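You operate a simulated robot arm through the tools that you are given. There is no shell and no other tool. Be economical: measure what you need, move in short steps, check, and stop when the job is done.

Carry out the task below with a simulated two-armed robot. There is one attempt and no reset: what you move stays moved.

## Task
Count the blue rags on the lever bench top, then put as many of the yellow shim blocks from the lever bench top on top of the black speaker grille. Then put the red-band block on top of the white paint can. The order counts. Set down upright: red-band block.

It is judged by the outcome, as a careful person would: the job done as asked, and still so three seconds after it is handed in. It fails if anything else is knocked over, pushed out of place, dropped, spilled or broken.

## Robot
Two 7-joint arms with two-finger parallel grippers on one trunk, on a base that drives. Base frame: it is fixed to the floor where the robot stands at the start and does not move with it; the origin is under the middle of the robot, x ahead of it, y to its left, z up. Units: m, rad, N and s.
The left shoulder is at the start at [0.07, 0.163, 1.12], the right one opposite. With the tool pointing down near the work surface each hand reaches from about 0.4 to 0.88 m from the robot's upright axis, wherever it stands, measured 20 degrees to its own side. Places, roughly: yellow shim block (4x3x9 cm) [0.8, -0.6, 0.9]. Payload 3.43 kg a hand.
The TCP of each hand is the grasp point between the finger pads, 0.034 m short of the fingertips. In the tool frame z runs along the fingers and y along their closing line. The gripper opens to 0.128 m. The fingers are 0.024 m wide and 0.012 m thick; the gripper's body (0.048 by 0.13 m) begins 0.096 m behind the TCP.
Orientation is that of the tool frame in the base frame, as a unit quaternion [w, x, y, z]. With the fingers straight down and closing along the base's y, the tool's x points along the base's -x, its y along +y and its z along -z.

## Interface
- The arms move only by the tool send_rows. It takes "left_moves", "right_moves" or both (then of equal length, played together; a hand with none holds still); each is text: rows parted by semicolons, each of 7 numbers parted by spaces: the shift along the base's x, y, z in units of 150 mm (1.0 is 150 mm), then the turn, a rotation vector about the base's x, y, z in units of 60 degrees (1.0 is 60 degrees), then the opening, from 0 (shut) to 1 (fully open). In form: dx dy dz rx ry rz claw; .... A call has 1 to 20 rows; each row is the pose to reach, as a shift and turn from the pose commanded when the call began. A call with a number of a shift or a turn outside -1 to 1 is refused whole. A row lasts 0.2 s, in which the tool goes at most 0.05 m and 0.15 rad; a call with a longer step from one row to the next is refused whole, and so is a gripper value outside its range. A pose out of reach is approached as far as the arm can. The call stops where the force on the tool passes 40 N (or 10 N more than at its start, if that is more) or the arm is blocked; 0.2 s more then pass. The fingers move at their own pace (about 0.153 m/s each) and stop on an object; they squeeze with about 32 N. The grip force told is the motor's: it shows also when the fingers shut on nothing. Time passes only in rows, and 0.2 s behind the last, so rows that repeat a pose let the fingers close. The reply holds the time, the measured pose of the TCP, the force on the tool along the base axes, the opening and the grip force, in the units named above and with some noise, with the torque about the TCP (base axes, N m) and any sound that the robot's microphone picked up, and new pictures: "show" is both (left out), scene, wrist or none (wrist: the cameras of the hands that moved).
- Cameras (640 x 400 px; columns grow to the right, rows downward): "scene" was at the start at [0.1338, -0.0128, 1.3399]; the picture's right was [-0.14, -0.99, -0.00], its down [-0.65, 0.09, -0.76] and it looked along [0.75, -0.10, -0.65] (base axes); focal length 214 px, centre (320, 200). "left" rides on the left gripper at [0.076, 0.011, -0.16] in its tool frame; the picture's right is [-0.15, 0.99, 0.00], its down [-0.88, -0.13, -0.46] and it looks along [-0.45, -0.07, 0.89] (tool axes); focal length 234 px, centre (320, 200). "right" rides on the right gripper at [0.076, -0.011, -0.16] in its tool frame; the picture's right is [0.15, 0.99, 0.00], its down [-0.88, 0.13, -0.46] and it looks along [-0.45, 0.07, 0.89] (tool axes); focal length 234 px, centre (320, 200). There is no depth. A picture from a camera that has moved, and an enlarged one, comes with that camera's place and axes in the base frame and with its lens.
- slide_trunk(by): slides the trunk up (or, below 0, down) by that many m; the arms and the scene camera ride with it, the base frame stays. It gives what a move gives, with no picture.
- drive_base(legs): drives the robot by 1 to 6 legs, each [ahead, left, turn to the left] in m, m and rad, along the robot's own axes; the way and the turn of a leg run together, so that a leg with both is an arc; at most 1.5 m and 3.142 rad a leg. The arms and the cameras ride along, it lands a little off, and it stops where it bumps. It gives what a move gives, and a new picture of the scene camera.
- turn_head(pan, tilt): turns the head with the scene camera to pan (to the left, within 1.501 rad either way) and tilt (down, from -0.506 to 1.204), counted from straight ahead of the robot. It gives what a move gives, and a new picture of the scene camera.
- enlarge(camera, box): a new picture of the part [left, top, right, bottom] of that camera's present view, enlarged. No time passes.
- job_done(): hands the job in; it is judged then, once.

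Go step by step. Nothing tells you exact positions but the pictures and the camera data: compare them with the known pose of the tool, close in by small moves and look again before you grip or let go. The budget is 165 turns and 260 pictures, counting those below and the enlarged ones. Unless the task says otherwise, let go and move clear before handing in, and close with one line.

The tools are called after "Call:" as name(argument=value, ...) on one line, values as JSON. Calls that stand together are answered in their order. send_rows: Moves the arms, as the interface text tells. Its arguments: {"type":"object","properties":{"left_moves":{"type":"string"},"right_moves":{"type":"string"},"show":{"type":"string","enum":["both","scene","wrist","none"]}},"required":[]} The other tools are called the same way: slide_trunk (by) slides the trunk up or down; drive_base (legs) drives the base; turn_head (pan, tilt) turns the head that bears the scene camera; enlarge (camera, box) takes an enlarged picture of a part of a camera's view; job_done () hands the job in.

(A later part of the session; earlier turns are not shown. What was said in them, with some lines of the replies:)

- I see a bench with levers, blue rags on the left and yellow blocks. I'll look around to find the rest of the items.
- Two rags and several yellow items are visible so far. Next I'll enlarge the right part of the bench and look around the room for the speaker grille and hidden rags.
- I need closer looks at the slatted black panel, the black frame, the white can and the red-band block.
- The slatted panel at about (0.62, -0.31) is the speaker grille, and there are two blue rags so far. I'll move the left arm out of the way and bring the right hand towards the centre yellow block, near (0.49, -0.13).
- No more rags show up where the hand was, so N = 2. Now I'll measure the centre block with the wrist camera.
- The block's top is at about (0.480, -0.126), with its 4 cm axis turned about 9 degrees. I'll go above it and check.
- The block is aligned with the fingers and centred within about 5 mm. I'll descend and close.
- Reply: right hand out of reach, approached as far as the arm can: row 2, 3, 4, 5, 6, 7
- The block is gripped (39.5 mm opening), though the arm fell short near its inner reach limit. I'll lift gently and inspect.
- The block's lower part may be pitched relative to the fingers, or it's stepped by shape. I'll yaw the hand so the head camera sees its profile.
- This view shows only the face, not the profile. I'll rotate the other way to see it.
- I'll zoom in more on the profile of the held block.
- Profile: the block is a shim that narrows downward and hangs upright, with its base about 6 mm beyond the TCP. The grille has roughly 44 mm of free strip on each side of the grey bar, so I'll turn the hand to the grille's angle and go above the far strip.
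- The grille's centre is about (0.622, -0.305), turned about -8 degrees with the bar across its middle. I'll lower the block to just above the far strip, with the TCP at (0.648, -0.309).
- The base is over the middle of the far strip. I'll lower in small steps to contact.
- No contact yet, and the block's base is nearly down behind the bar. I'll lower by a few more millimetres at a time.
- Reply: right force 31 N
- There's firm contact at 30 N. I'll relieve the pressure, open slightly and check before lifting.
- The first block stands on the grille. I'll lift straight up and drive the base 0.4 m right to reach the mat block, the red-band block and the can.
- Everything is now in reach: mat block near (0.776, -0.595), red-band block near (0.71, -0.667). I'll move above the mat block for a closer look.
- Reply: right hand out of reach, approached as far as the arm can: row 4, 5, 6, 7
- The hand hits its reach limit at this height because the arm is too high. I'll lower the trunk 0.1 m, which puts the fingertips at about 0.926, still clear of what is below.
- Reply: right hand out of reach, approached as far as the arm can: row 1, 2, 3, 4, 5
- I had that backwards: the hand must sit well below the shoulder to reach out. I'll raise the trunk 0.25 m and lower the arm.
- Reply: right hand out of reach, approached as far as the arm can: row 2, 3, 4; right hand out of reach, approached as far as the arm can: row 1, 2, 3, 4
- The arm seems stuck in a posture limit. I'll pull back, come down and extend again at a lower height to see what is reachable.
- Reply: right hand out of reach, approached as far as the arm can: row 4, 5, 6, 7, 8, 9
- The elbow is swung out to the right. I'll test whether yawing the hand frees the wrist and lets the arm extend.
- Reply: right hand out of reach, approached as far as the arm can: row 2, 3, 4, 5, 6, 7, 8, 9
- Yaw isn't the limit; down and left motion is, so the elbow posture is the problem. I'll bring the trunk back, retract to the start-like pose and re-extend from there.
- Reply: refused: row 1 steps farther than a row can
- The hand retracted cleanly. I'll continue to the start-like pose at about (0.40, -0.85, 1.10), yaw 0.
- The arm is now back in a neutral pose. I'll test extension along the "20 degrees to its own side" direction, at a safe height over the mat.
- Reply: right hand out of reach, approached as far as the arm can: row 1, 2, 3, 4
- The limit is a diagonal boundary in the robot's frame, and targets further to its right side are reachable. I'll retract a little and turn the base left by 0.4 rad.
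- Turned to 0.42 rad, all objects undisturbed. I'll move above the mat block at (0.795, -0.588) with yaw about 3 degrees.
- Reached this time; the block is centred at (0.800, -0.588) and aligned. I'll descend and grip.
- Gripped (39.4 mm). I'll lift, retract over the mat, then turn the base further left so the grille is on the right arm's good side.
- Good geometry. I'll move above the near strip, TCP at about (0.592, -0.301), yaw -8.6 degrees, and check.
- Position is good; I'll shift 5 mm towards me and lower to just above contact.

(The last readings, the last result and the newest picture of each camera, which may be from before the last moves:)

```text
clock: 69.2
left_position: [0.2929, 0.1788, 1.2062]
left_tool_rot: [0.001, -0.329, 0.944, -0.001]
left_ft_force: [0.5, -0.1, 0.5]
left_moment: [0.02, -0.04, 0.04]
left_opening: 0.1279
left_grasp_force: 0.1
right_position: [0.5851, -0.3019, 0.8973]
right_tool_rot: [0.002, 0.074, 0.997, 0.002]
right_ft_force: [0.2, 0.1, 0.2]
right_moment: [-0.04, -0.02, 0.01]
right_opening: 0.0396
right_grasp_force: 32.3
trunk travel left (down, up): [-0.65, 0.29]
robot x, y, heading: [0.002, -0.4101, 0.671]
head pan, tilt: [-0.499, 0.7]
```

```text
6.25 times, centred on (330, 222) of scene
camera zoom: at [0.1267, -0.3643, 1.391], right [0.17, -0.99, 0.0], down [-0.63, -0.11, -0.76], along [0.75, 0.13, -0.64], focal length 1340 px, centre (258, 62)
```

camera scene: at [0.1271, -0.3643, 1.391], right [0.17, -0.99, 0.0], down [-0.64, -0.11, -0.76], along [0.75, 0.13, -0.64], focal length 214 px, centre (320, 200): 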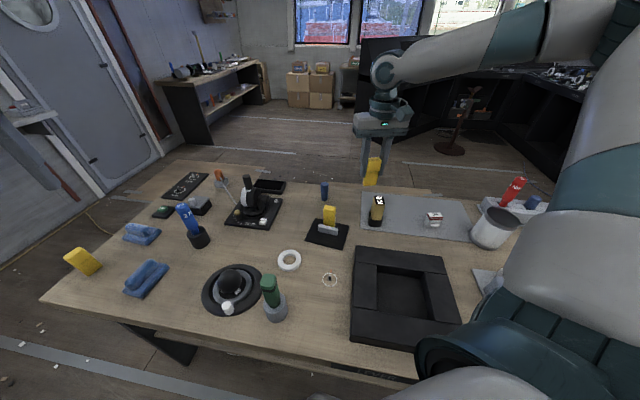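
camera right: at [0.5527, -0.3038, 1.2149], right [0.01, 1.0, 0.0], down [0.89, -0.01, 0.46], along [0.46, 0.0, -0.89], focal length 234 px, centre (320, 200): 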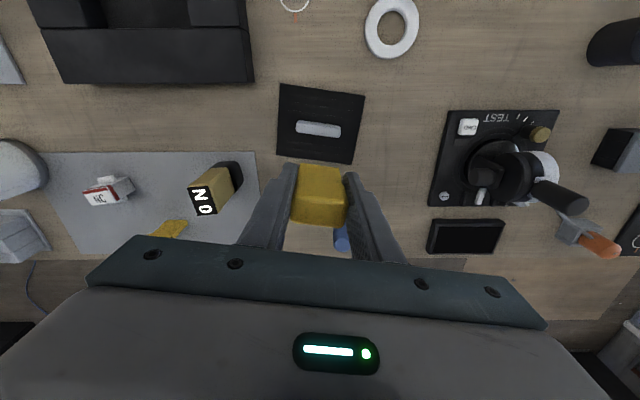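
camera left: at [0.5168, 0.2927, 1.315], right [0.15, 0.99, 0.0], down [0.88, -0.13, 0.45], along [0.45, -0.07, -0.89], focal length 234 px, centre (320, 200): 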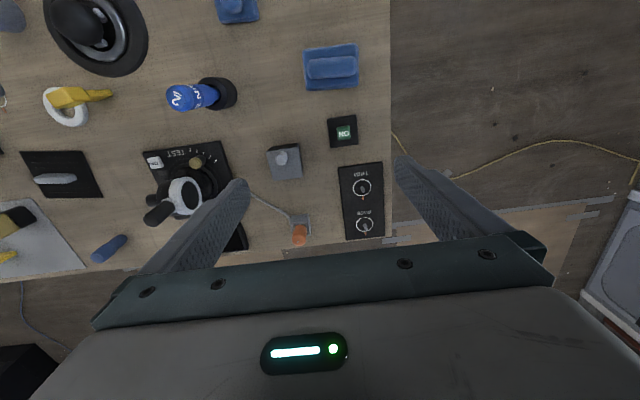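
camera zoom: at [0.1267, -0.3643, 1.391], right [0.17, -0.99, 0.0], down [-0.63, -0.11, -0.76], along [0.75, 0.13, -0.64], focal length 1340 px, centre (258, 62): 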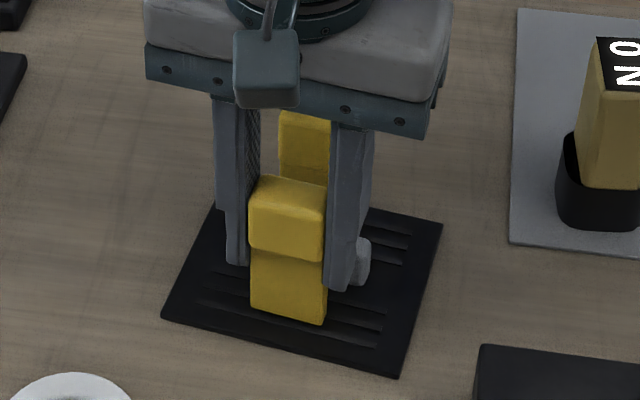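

Well inside the panel. I'll lower in small increments until contact.

Call:
send_rows(right_moves="0 0 -0.02 0 0 0 0;0 0 -0.035 0 0 0 0;0 0 -0.035 0 0 0 0", show="none")

Call:
send_rows(right_moves="0 0 -0.01 0 0 0 0;0 0 -0.02 0 0 0 0;0 0 -0.02 0 0 0 0", show="none")

```text
clock: 70.0
left_position: [0.2923, 0.1779, 1.205]
left_tool_rot: [0.0, -0.329, 0.944, 0.0]
left_ft_force: [-0.6, 0.0, 0.6]
left_moment: [0.03, 0.0, 0.01]
left_opening: 0.128
left_grasp_force: 0.0
right_position: [0.585, -0.3023, 0.8908]
right_tool_rot: [0.002, 0.074, 0.997, 0.002]
right_ft_force: [-0.5, -0.1, 0.2]
right_moment: [-0.02, -0.03, 0.01]
right_opening: 0.0395
right_grasp_force: 31.8
trunk travel left (down, up): [-0.65, 0.29]
robot x, y, heading: [0.005, -0.4106, 0.666]
head pan, tilt: [-0.499, 0.7]
```

```text
clock: 70.8
left_position: [0.2918, 0.1775, 1.2073]
left_tool_rot: [0.001, -0.329, 0.944, 0.0]
left_ft_force: [0.6, 0.7, 0.4]
left_moment: [-0.01, -0.01, 0.02]
left_opening: 0.1278
left_grasp_force: 0.0
right_position: [0.5858, -0.3014, 0.8899]
right_tool_rot: [0.005, 0.075, 0.997, 0.003]
right_ft_force: [4.9, -0.1, 24.6]
right_moment: [-0.25, -0.21, 0.01]
right_opening: 0.0393
right_grasp_force: 32.0
trunk travel left (down, up): [-0.65, 0.29]
robot x, y, heading: [0.0059, -0.4147, 0.672]
head pan, tilt: [-0.499, 0.7]
```

Contact. I'll relieve the pressure, release and check.

Call:
send_rows(right_moves="0 0 0.015 0 0 0 0;0 0 0.02 0 0 0 0.33;0 0 0.02 0 0 0 0.4;0 0 0.02 0 0 0 0.52;0 0 0.02 0 0 0 0.52", show="none")

Call:
enlarge(camera="scene", box=[290, 190, 370, 254])

```text
clock: 72.0
left_position: [0.2921, 0.1773, 1.2064]
left_tool_rot: [-0.001, -0.329, 0.944, 0.0]
left_ft_force: [0.0, -0.3, -0.3]
left_moment: [-0.01, 0.01, 0.02]
left_opening: 0.1283
left_grasp_force: 0.0
right_position: [0.5859, -0.3021, 0.8917]
right_tool_rot: [0.002, 0.074, 0.997, 0.002]
right_ft_force: [-0.3, 0.0, 0.1]
right_moment: [-0.02, -0.01, -0.01]
right_opening: 0.0666
right_grasp_force: 0.1
trunk travel left (down, up): [-0.65, 0.29]
robot x, y, heading: [0.0003, -0.4079, 0.671]
head pan, tilt: [-0.499, 0.7]
```

```text
6.25 times, centred on (330, 222) of scene
camera zoom: at [0.1266, -0.3643, 1.391], right [0.17, -0.99, 0.0], down [-0.63, -0.11, -0.76], along [0.75, 0.13, -0.64], focal length 1340 px, centre (258, 62)
```

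zoom: 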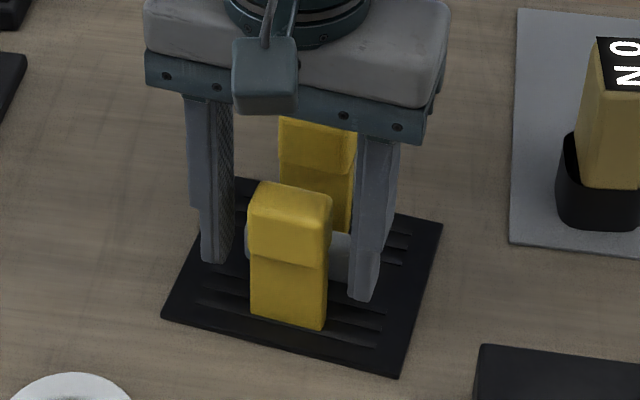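

Both shims stand on the grille. I'll lift clear, then turn the base back to about 0.25 rad for the red-band block and the can.

Call:
send_rows(right_moves="0 0 0.2 0 0 0 0.52;0 0 0.4 0 0 0 0.52;0 0 0.7 0 0 0 0.7;0 0 1 0 0 0 0.8", show="none")

Call:
send_rows(right_moves="0 0 0.2 0 0 0 1;0 0 0.3 0 0 0 1", show="none")

Call:
drive_base(legs=[[0, 0, -0.42]])

Call:
enlarge(camera="scene", box=[300, 130, 460, 230])

```text
clock: 73.0
left_position: [0.291, 0.1785, 1.2059]
left_tool_rot: [0.0, -0.329, 0.944, 0.001]
left_ft_force: [-0.7, -0.1, 0.1]
left_moment: [0.0, 0.0, -0.04]
left_opening: 0.1279
left_grasp_force: 0.0
right_position: [0.5839, -0.3029, 1.042]
right_tool_rot: [0.002, 0.074, 0.997, 0.001]
right_ft_force: [0.4, 0.0, -0.1]
right_moment: [0.0, 0.02, -0.01]
right_opening: 0.1023
right_grasp_force: 0.0
trunk travel left (down, up): [-0.65, 0.29]
robot x, y, heading: [0.0041, -0.4115, 0.673]
head pan, tilt: [-0.499, 0.7]
```

```text
clock: 73.6
left_position: [0.2919, 0.1781, 1.2062]
left_tool_rot: [0.0, -0.329, 0.944, 0.0]
left_ft_force: [0.6, -0.9, 0.8]
left_moment: [-0.02, 0.01, 0.01]
left_opening: 0.128
left_grasp_force: 0.0
right_position: [0.584, -0.3013, 1.0877]
right_tool_rot: [0.002, 0.074, 0.997, 0.002]
right_ft_force: [-0.3, -0.9, 0.1]
right_moment: [0.0, 0.02, 0.03]
right_opening: 0.128
right_grasp_force: 0.0
trunk travel left (down, up): [-0.65, 0.29]
robot x, y, heading: [0.0055, -0.4111, 0.671]
head pan, tilt: [-0.499, 0.7]
```

```text
clock: 75.2
left_position: [0.5053, 0.0108, 1.2061]
left_tool_rot: [0.0, -0.127, 0.992, 0.0]
left_ft_force: [-0.4, -1.0, -0.4]
left_moment: [0.01, 0.0, -0.03]
left_opening: 0.1278
left_grasp_force: 0.0
right_position: [0.5791, -0.545, 1.0876]
right_tool_rot: [0.003, 0.279, 0.96, 0.002]
right_ft_force: [0.0, 0.2, -0.4]
right_moment: [0.0, 0.0, -0.01]
right_opening: 0.128
right_grasp_force: 0.1
trunk travel left (down, up): [-0.65, 0.29]
robot x, y, heading: [0.0055, -0.4081, 0.252]
head pan, tilt: [-0.499, 0.7]
camera scene: at [0.1349, -0.4179, 1.391], right [-0.24, -0.97, 0.0], down [-0.62, 0.16, -0.76], along [0.74, -0.19, -0.64], focal length 214 px, centre (320, 200)
```

scene: 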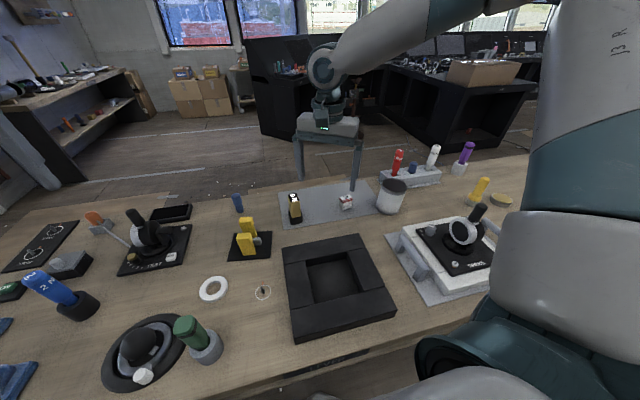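

```text
4.00 times, centred on (380, 180) of scene
camera zoom: at [0.1349, -0.4179, 1.391], right [-0.24, -0.97, 0.0], down [-0.62, 0.16, -0.76], along [0.74, -0.19, -0.64], focal length 858 px, centre (80, 280)
```

zoom: 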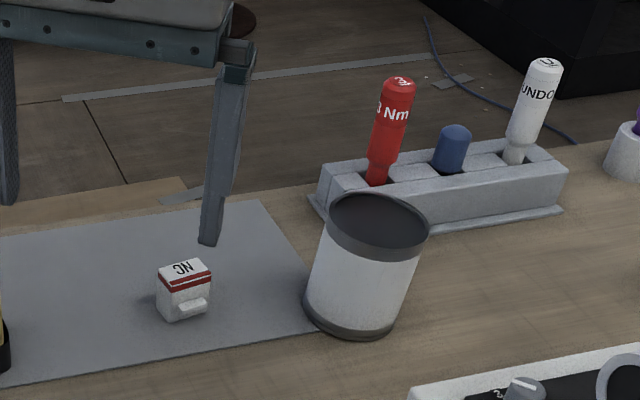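

I'll move above the red-band block at about (0.69, -0.667), yaw about +11 degrees, for a close look.

Call:
send_rows(right_moves="0.12 -0.13 0 0 0 0.12 1;0.25 -0.27 0 0 0 0.24 1;0.37 -0.4 0 0 0 0.36 1;0.5 -0.54 0 0 0 0.48 1;0.62 -0.67 -0.1 0 0 0.6 1;0.74 -0.81 -0.2 0 0 0.73 1;0.74 -0.81 -0.4 0 0 0.73 1;0.74 -0.81 -0.4 0 0 0.73 1", show="none")

Call:
enlarge(camera="right", box=[80, 20, 480, 270])

```text
clock: 77.0
left_position: [0.5043, 0.0111, 1.2061]
left_tool_rot: [0.0, -0.127, 0.992, -0.001]
left_ft_force: [0.2, 0.2, 0.4]
left_moment: [-0.03, 0.02, 0.01]
left_opening: 0.1277
left_grasp_force: 0.1
right_position: [0.6887, -0.6685, 1.028]
right_tool_rot: [0.001, -0.1, 0.995, 0.002]
right_ft_force: [0.0, 0.3, -0.1]
right_moment: [0.0, 0.0, -0.02]
right_opening: 0.1279
right_grasp_force: 0.1
trunk travel left (down, up): [-0.65, 0.29]
robot x, y, heading: [0.0027, -0.4073, 0.251]
head pan, tilt: [-0.499, 0.7]
```

```text
1.60 times, centred on (280, 145) of right
camera zoom: at [0.6175, -0.6953, 1.1872], right [-0.34, 0.94, 0.0], down [0.84, 0.3, 0.46], along [0.43, 0.16, -0.89], focal length 375 px, centre (384, 288)
```

zoom: 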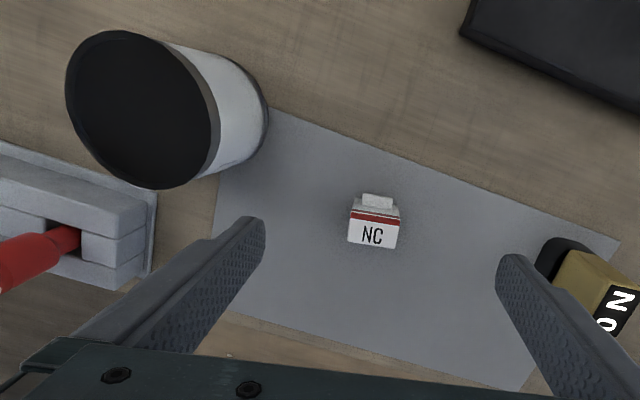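

The can top is a flat dark lid at about (0.675, -0.826), and the block's top is near (0.72, -0.667). I'll move closer for precision.

Call:
send_rows(right_moves="0.09 0 -0.15 0 0 0.03 1;0.18 0.01 -0.3 0 0 0.06 1;0.18 0.01 -0.45 0 0 0.06 1;0.18 0.01 -0.45 0 0 0.06 1", show="none")

Call:
enlarge(camera="right", box=[200, 70, 440, 220])

Call:
enlarge(camera="scene", box=[320, 170, 416, 230])

```text
clock: 78.0
left_position: [0.5055, 0.0118, 1.2066]
left_tool_rot: [0.0, -0.127, 0.992, 0.0]
left_ft_force: [-0.5, -0.2, -0.6]
left_moment: [-0.01, 0.02, -0.02]
left_opening: 0.1278
left_grasp_force: 0.1
right_position: [0.7173, -0.6668, 0.9612]
right_tool_rot: [0.002, -0.131, 0.991, 0.002]
right_ft_force: [0.4, 1.3, 0.0]
right_moment: [-0.04, -0.02, 0.06]
right_opening: 0.1281
right_grasp_force: 0.0
trunk travel left (down, up): [-0.65, 0.29]
robot x, y, heading: [0.0047, -0.41, 0.254]
head pan, tilt: [-0.499, 0.7]
```

```text
2.67 times, centred on (320, 145) of right
camera zoom: at [0.6464, -0.6982, 1.1193], right [-0.4, 0.92, 0.0], down [0.82, 0.35, 0.46], along [0.42, 0.19, -0.89], focal length 624 px, centre (320, 347)
```

zoom: 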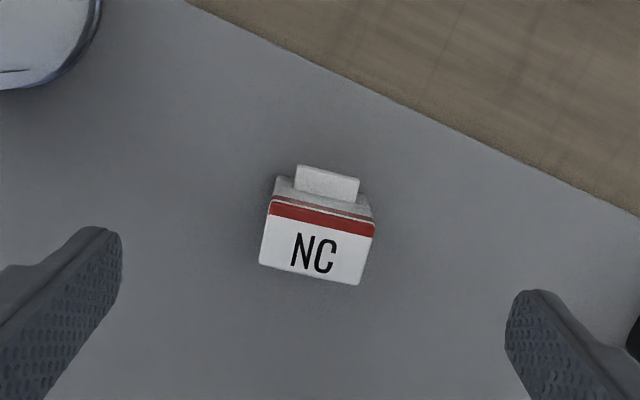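

```text
6.67 times, centred on (368, 200) of scene
camera zoom: at [0.1348, -0.4177, 1.391], right [-0.24, -0.97, 0.0], down [-0.62, 0.16, -0.76], along [0.74, -0.19, -0.64], focal length 1430 px, centre (0, 200)
```

zoom: 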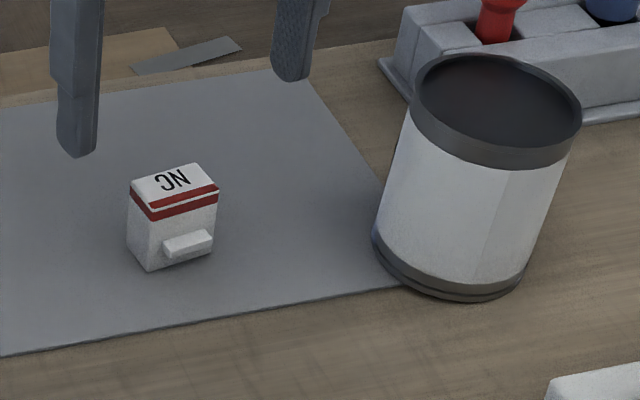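

The block is about 4.4 x 3 x 5 cm, centred at (0.719, -0.666), yaw about 12 degrees. I'll go down to z 0.867 and grip.

Call:
send_rows(right_moves="0.01 0 -0.2 0 0 -0.04 0.75;0.01 0 -0.4 0 0 -0.05 0.7;0.01 0 -0.55 0 0 -0.05 0.7;0.01 0 -0.63 0 0 -0.05 0.7;0.01 0 -0.63 0 0 -0.05 0.7", show="none")

Call:
enlarge(camera="right", box=[200, 70, 440, 220])

```text
clock: 79.2
left_position: [0.5058, 0.0116, 1.206]
left_tool_rot: [0.0, -0.127, 0.992, 0.0]
left_ft_force: [-0.4, -1.3, -0.4]
left_moment: [0.01, -0.01, 0.01]
left_opening: 0.1279
left_grasp_force: 0.0
right_position: [0.719, -0.6655, 0.8659]
right_tool_rot: [0.002, -0.105, 0.995, 0.002]
right_ft_force: [0.1, 0.2, 0.3]
right_moment: [0.03, -0.02, 0.02]
right_opening: 0.0895
right_grasp_force: 0.1
trunk travel left (down, up): [-0.65, 0.29]
robot x, y, heading: [0.0056, -0.4096, 0.253]
head pan, tilt: [-0.499, 0.7]
```

```text
2.67 times, centred on (320, 145) of right
camera zoom: at [0.6473, -0.6932, 1.0246], right [-0.35, 0.94, 0.0], down [0.83, 0.31, 0.46], along [0.43, 0.16, -0.89], focal length 624 px, centre (320, 347)
```

zoom: 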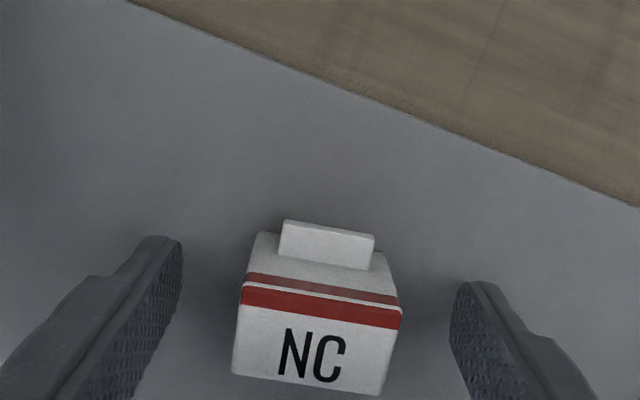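

Centred between the fingers. I'll close and lift a little.

Call:
send_rows(right_moves="0 0 0 0 0 0 0.4;0 0 0 0 0 0 0.2;0 0 0 0 0 0 0;0 0 0 0 0 0 0;0 0 0.1 0 0 0 0;0 0 0.35 0 0 0 0;0 0 0.65 0 0 0 0;0 0 0.95 0 0 0 0;0 0 0.95 0 0 0 0", show="none")

Call:
enlarge(camera="scene", box=[320, 130, 448, 210])

Call:
enlarge(camera="right", box=[0, 0, 640, 400])

```text
clock: 81.2
left_position: [0.5059, 0.0112, 1.2051]
left_tool_rot: [-0.002, -0.126, 0.992, 0.0]
left_ft_force: [0.8, -0.7, 0.1]
left_moment: [0.01, 0.02, -0.02]
left_opening: 0.1278
left_grasp_force: 0.2
right_position: [0.7184, -0.6646, 1.0097]
right_tool_rot: [0.0, -0.106, 0.994, 0.002]
right_ft_force: [0.6, 0.6, -0.3]
right_moment: [0.0, 0.01, -0.02]
right_opening: 0.0429
right_grasp_force: 31.9
trunk travel left (down, up): [-0.65, 0.29]
robot x, y, heading: [0.0041, -0.4128, 0.254]
head pan, tilt: [-0.499, 0.7]
```

```text
5.00 times, centred on (384, 170) of scene
camera zoom: at [0.1357, -0.4182, 1.3909], right [-0.24, -0.97, 0.0], down [-0.63, 0.16, -0.76], along [0.74, -0.19, -0.64], focal length 1072 px, centre (0, 350)
```

zoom: 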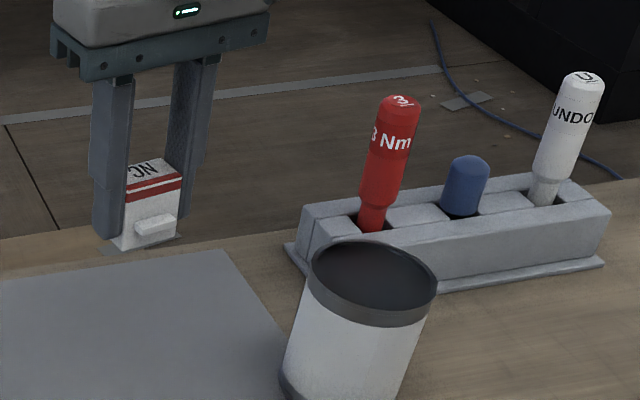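

```text
1.00 times, centred on (320, 200) of right
camera zoom: at [0.6484, -0.6923, 1.1681], right [-0.35, 0.94, 0.0], down [0.83, 0.31, 0.46], along [0.43, 0.16, -0.89], focal length 234 px, centre (320, 200)
```

zoom: 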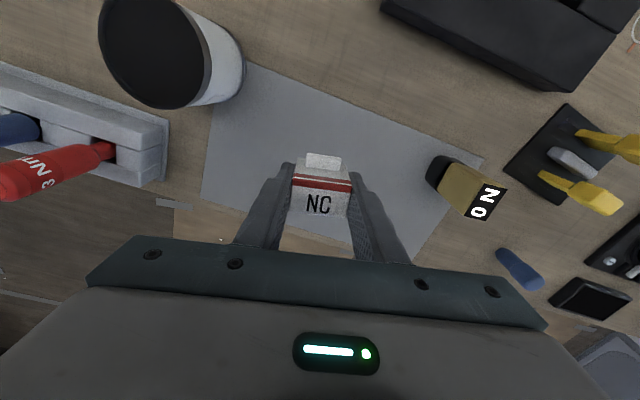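

Held firmly and upright at 43 mm. I'll raise slightly and move over the can for a look.

Call:
send_rows(right_moves="0 0 0.25 0 0 0 0;-0.05 -0.2 0.4 0 0 0 0;-0.1 -0.45 0.4 0 0 0 0;-0.15 -0.7 0.4 0 0 0 0;-0.2 -0.9 0.4 0 0 0 0;-0.2 -0.9 0.4 0 0 0 0", show="none")

Call:
enlarge(camera="right", box=[80, 20, 480, 270])

Call:
enlarge(camera="scene", box=[340, 130, 468, 230])

```text
clock: 82.6
left_position: [0.5062, 0.0119, 1.2051]
left_tool_rot: [0.0, -0.127, 0.992, 0.0]
left_ft_force: [-0.1, -0.2, 0.1]
left_moment: [-0.02, 0.03, 0.02]
left_opening: 0.1282
left_grasp_force: 0.1
right_position: [0.6876, -0.7986, 1.0691]
right_tool_rot: [0.0, -0.105, 0.994, 0.002]
right_ft_force: [0.6, 0.0, -0.8]
right_moment: [-0.03, 0.01, -0.02]
right_opening: 0.0432
right_grasp_force: 32.1
trunk travel left (down, up): [-0.65, 0.29]
robot x, y, heading: [0.0025, -0.4089, 0.257]
head pan, tilt: [-0.499, 0.7]
```

```text
1.60 times, centred on (280, 145) of right
camera zoom: at [0.6175, -0.8265, 1.2272], right [-0.35, 0.94, 0.0], down [0.83, 0.31, 0.46], along [0.43, 0.16, -0.89], focal length 375 px, centre (384, 288)
```

zoom: 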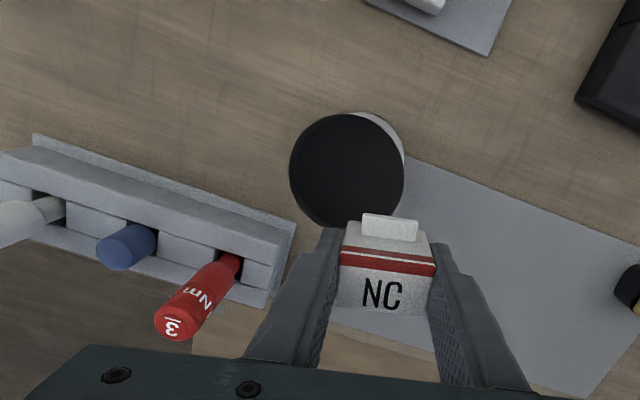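

```text
4.00 times, centred on (404, 180) of scene
camera zoom: at [0.1353, -0.4171, 1.3909], right [-0.24, -0.97, 0.0], down [-0.63, 0.16, -0.76], along [0.74, -0.19, -0.64], focal length 858 px, centre (-16, 280)
```

zoom: 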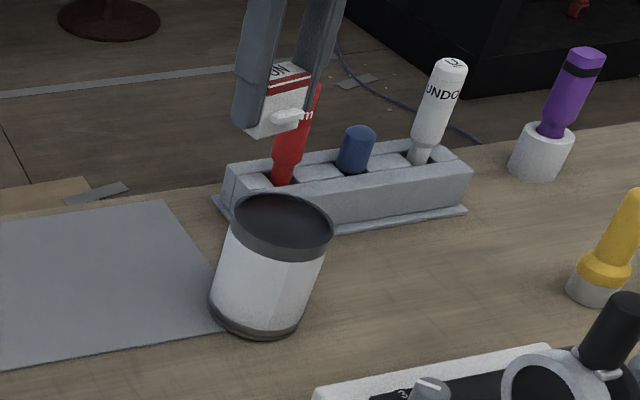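

Triangulating from two views puts the can top at about (0.678, -0.835, 0.924), diameter about 9 cm. I'll centre over it and come down to just above.

Call:
send_rows(right_moves="-0.064 -0.243 0 0 0 0 0;-0.064 -0.243 -0.2 0 0 0 0;-0.064 -0.243 -0.4 0 0 0 0;-0.064 -0.243 -0.55 0 0 0 0;-0.064 -0.243 -0.55 0 0 0 0", show="none")

Call:
enlarge(camera="right", box=[160, 50, 480, 250])

Call:
enlarge(camera="scene", box=[356, 150, 452, 225])

```text
clock: 83.8
left_position: [0.5062, 0.0113, 1.2059]
left_tool_rot: [0.0, -0.127, 0.992, -0.001]
left_ft_force: [0.1, -0.5, 0.2]
left_moment: [0.0, 0.0, 0.02]
left_opening: 0.1279
left_grasp_force: 0.0
right_position: [0.6783, -0.8345, 0.9863]
right_tool_rot: [0.001, -0.104, 0.995, 0.002]
right_ft_force: [0.9, -0.4, -0.7]
right_moment: [-0.01, -0.01, 0.01]
right_opening: 0.0432
right_grasp_force: 31.9
trunk travel left (down, up): [-0.65, 0.29]
robot x, y, heading: [0.0029, -0.4052, 0.258]
head pan, tilt: [-0.499, 0.7]
```

```text
2.00 times, centred on (320, 150) of right
camera zoom: at [0.6074, -0.8623, 1.1454], right [-0.35, 0.94, 0.0], down [0.83, 0.31, 0.46], along [0.43, 0.16, -0.89], focal length 468 px, centre (320, 300)
```

zoom: 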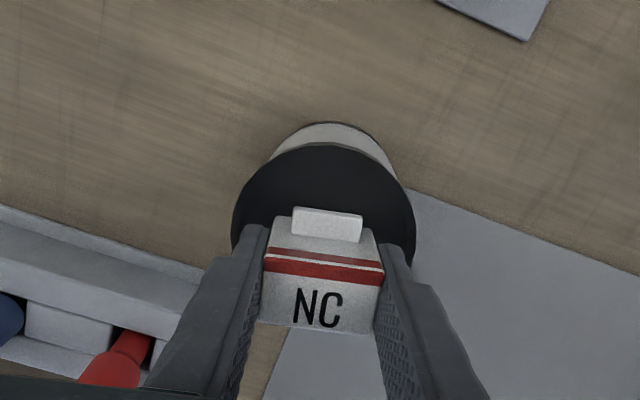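

```text
5.33 times, centred on (404, 188) of scene
camera zoom: at [0.135, -0.4173, 1.391], right [-0.24, -0.97, 0.0], down [-0.62, 0.16, -0.76], along [0.74, -0.19, -0.64], focal length 1144 px, centre (-128, 267)
```

zoom: 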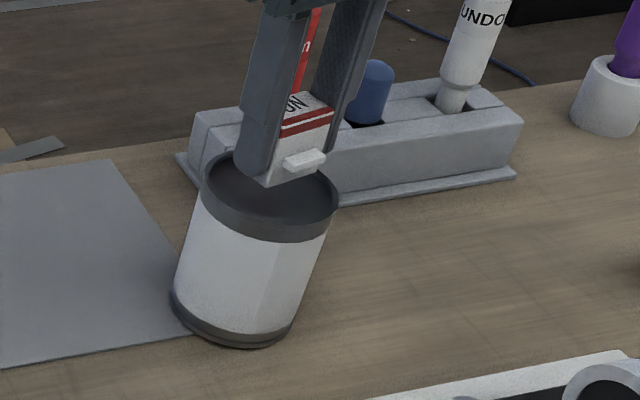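

Centred both ways. I'll lower in small steps until the block meets the lid.

Call:
send_rows(right_moves="0 0 -0.03 0 0 0 0;0 0 -0.06 0 0 0 0;0 0 -0.09 0 0 0 0;0 0 -0.1 0 0 0 0;0 0 -0.1 0 0 0 0", show="none")

Call:
enlarge(camera="scene", box=[356, 150, 452, 225])

```text
clock: 85.0
left_position: [0.504, 0.0135, 1.2052]
left_tool_rot: [0.001, -0.128, 0.992, -0.001]
left_ft_force: [1.3, 0.1, -0.5]
left_moment: [0.01, -0.01, 0.0]
left_opening: 0.1279
left_grasp_force: 0.0
right_position: [0.6793, -0.8336, 0.9748]
right_tool_rot: [0.004, -0.106, 0.994, 0.0]
right_ft_force: [3.4, 0.5, 24.5]
right_moment: [0.54, -0.16, -0.06]
right_opening: 0.0432
right_grasp_force: 31.7
trunk travel left (down, up): [-0.65, 0.29]
robot x, y, heading: [0.0068, -0.4089, 0.254]
head pan, tilt: [-0.499, 0.7]
```

```text
5.33 times, centred on (404, 188) of scene
camera zoom: at [0.1322, -0.416, 1.3916], right [-0.24, -0.97, 0.0], down [-0.62, 0.16, -0.77], along [0.74, -0.19, -0.64], focal length 1144 px, centre (-128, 267)
```

zoom: 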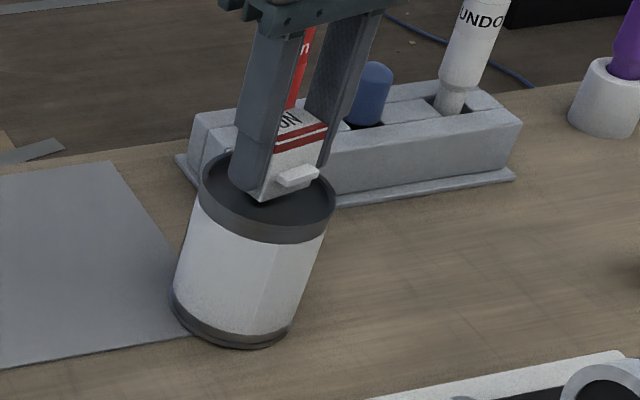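

There's contact at 24 N with some moment, so I'll ease off and inspect before release.

Call:
send_rows(right_moves="0 0 0.03 0 0 0 0;0 0 0.03 0 0 0 0", show="none")

Call:
enlarge(camera="right", box=[200, 80, 440, 230])

Call:
enlarge(camera="scene", box=[380, 160, 428, 198])

```text
clock: 85.6
left_position: [0.5052, 0.0117, 1.206]
left_tool_rot: [0.001, -0.127, 0.992, 0.0]
left_ft_force: [-0.5, 0.4, 0.1]
left_moment: [-0.02, 0.04, -0.02]
left_opening: 0.1279
left_grasp_force: 0.1
right_position: [0.679, -0.8347, 0.9756]
right_tool_rot: [0.001, -0.105, 0.994, 0.001]
right_ft_force: [3.7, 0.0, 12.1]
right_moment: [0.28, -0.25, -0.1]
right_opening: 0.0429
right_grasp_force: 31.7
trunk travel left (down, up): [-0.65, 0.29]
robot x, y, heading: [0.0025, -0.4097, 0.255]
head pan, tilt: [-0.499, 0.7]
```

```text
2.67 times, centred on (320, 155) of right
camera zoom: at [0.6073, -0.8631, 1.1341], right [-0.35, 0.94, 0.0], down [0.83, 0.31, 0.46], along [0.43, 0.16, -0.89], focal length 624 px, centre (320, 320)
```

zoom: 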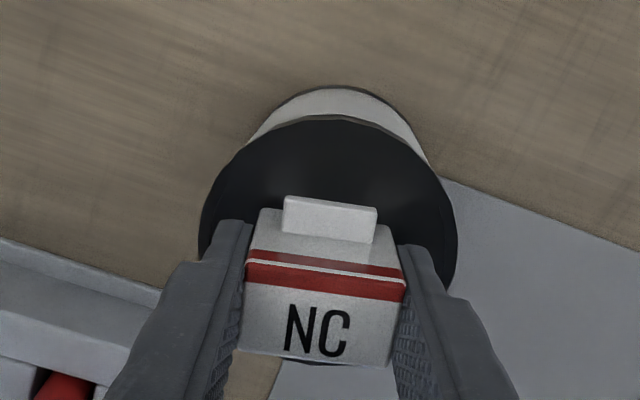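

```text
10.53 times, centred on (404, 179) of scene
camera zoom: at [0.1337, -0.4169, 1.391], right [-0.24, -0.97, 0.0], down [-0.62, 0.16, -0.77], along [0.74, -0.19, -0.64], focal length 2258 px, centre (-564, 421)
```

zoom: 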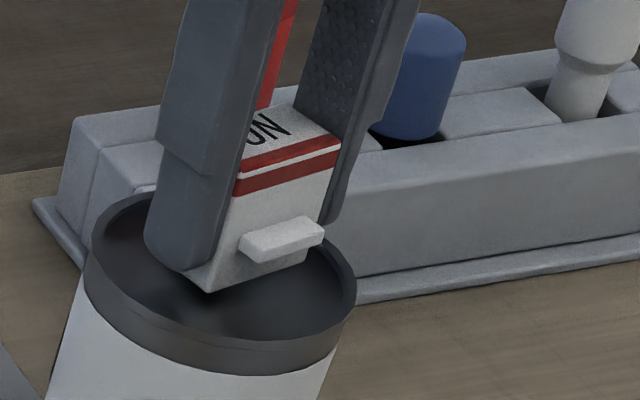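

The block is centred on the lid. I'll ease off the last bit and release slowly.

Call:
send_rows(right_moves="0 0 0.015 0 0 0 0;0 0 0.015 0 0 0 0.36;0 0 0.015 0 0 0 0.38;0 0 0.015 0 0 0 0.42;0 0 0.015 0 0 0 0.5;0 0 0.015 0 0 0 0.5", show="none")

Call:
enlarge(camera="scene", box=[372, 150, 452, 214])

Call:
enlarge(camera="right", box=[200, 80, 440, 230])

```text
clock: 87.0
left_position: [0.5059, 0.0103, 1.206]
left_tool_rot: [0.0, -0.127, 0.992, -0.001]
left_ft_force: [0.7, -0.7, 0.2]
left_moment: [0.05, -0.01, 0.0]
left_opening: 0.1279
left_grasp_force: 0.1
right_position: [0.6795, -0.8366, 0.976]
right_tool_rot: [0.002, -0.105, 0.994, 0.002]
right_ft_force: [0.0, 0.4, 0.1]
right_moment: [-0.01, 0.0, 0.02]
right_opening: 0.0638
right_grasp_force: 0.0
trunk travel left (down, up): [-0.65, 0.29]
robot x, y, heading: [0.0026, -0.4141, 0.253]
head pan, tilt: [-0.499, 0.7]
```

```text
6.25 times, centred on (412, 182) of scene
camera zoom: at [0.1348, -0.418, 1.391], right [-0.24, -0.97, 0.0], down [-0.62, 0.16, -0.76], along [0.74, -0.19, -0.64], focal length 1340 px, centre (-255, 312)
```

zoom: 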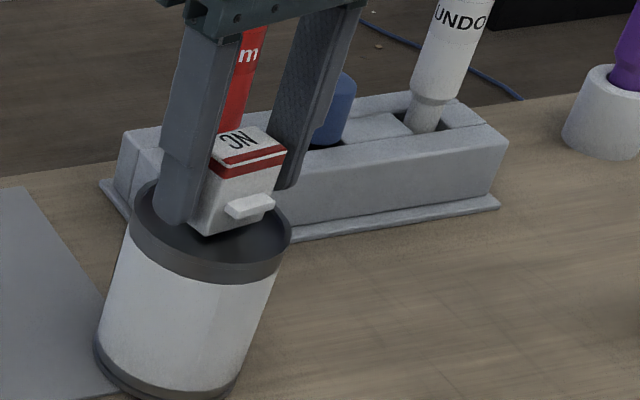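

```text
2.67 times, centred on (320, 155) of right
camera zoom: at [0.6078, -0.8644, 1.1356], right [-0.35, 0.94, 0.0], down [0.83, 0.31, 0.46], along [0.43, 0.16, -0.89], focal length 624 px, centre (320, 320)
```

zoom: 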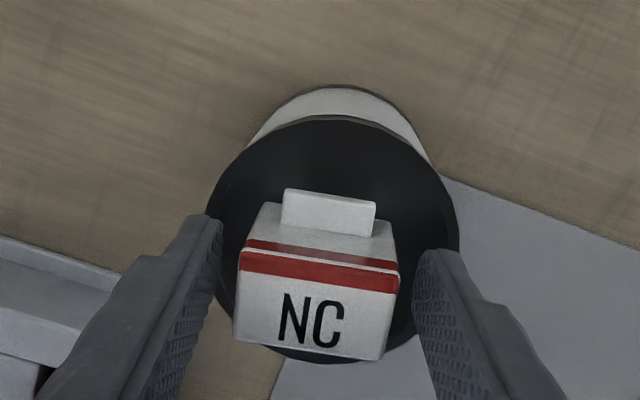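

The block stands centred on the can. I'll lift straight up and clear, then check everything.

Call:
send_rows(right_moves="0 0 0.15 0 0 0 0.5;0 0 0.35 0 0 0 0.5;0 0 0.65 0 0 0 0.5;0 0 0.95 0 0 0 0.5", show="none")

Call:
send_rows(right_moves="-0.2 0 0.1 0 0 0 0.5;-0.5 0 0.1 0 0 0 0.5;-0.8 0 0.1 0 0 0 0.5;-1 0 0.1 0 0 0 0.5;-1 0 0.1 0 0 0 0.5", show="scene")

Call:
enlarge(camera="scene", box=[340, 130, 468, 230])

Call:
enlarge(camera="scene", box=[200, 180, 328, 280])

```text
clock: 88.0
left_position: [0.5045, 0.0119, 1.2068]
left_tool_rot: [-0.001, -0.127, 0.992, 0.0]
left_ft_force: [0.2, -0.1, -0.2]
left_moment: [0.0, -0.03, -0.02]
left_opening: 0.1279
left_grasp_force: 0.1
right_position: [0.6784, -0.8338, 1.1176]
right_tool_rot: [0.002, -0.105, 0.994, 0.001]
right_ft_force: [-0.3, 0.8, 0.9]
right_moment: [0.01, 0.0, 0.0]
right_opening: 0.064
right_grasp_force: 0.0
trunk travel left (down, up): [-0.65, 0.29]
robot x, y, heading: [0.0035, -0.405, 0.253]
head pan, tilt: [-0.499, 0.7]
```

```text
clock: 89.2
left_position: [0.5054, 0.0119, 1.2058]
left_tool_rot: [0.0, -0.126, 0.992, 0.0]
left_ft_force: [0.7, 0.0, -0.1]
left_moment: [-0.03, 0.02, 0.02]
left_opening: 0.1282
left_grasp_force: 0.0
right_position: [0.5285, -0.8363, 1.1328]
right_tool_rot: [0.001, -0.106, 0.994, 0.002]
right_ft_force: [-0.3, 1.2, -0.9]
right_moment: [-0.03, 0.02, -0.01]
right_opening: 0.0638
right_grasp_force: 0.0
trunk travel left (down, up): [-0.65, 0.29]
robot x, y, heading: [0.0013, -0.4068, 0.255]
head pan, tilt: [-0.499, 0.7]
camera scene: at [0.1356, -0.4176, 1.3909], right [-0.24, -0.97, 0.0], down [-0.63, 0.16, -0.76], along [0.74, -0.19, -0.64], focal length 214 px, centre (320, 200)
```

scene: 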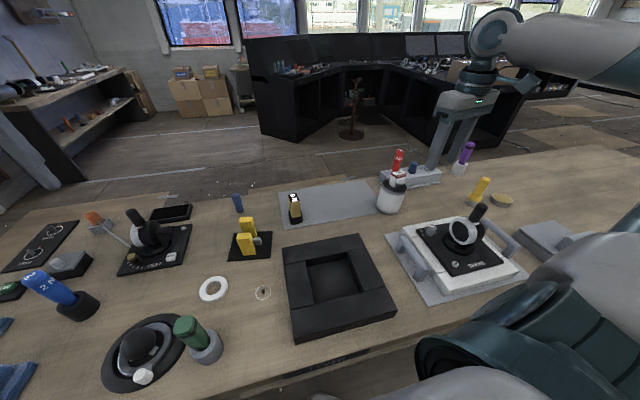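

```text
4.00 times, centred on (404, 180) of scene
camera zoom: at [0.1356, -0.4176, 1.3909], right [-0.24, -0.97, 0.0], down [-0.63, 0.16, -0.76], along [0.74, -0.19, -0.64], focal length 858 px, centre (-16, 280)
```

zoom: 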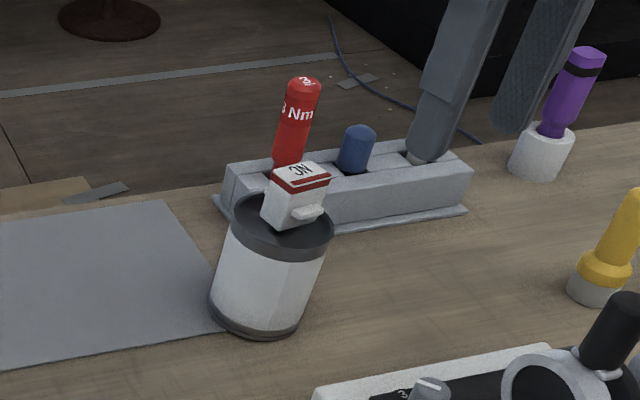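

```text
4.00 times, centred on (264, 230) of scene
camera zoom: at [0.1356, -0.4176, 1.3909], right [-0.24, -0.97, 0.0], down [-0.63, 0.16, -0.76], along [0.74, -0.19, -0.64], focal length 858 px, centre (544, 80)
```

zoom: 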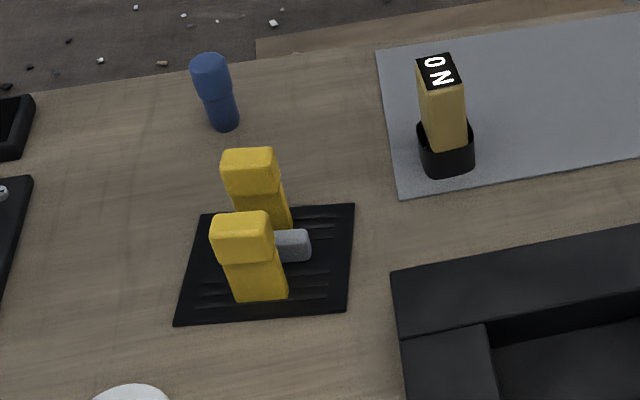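

I counted two blue rags. Two yellow shims now stand on the grille, the red-band block stands upright on the can, and both hands are clear, so I'm handing in.

Call:
job_done()

```text
The job is handed in.
```

I counted two blue rags on the lever bench, set two yellow shim blocks on the black speaker grille, then stood the red-band block upright on the white paint can; nothing else looked disturbed in the last pictures.
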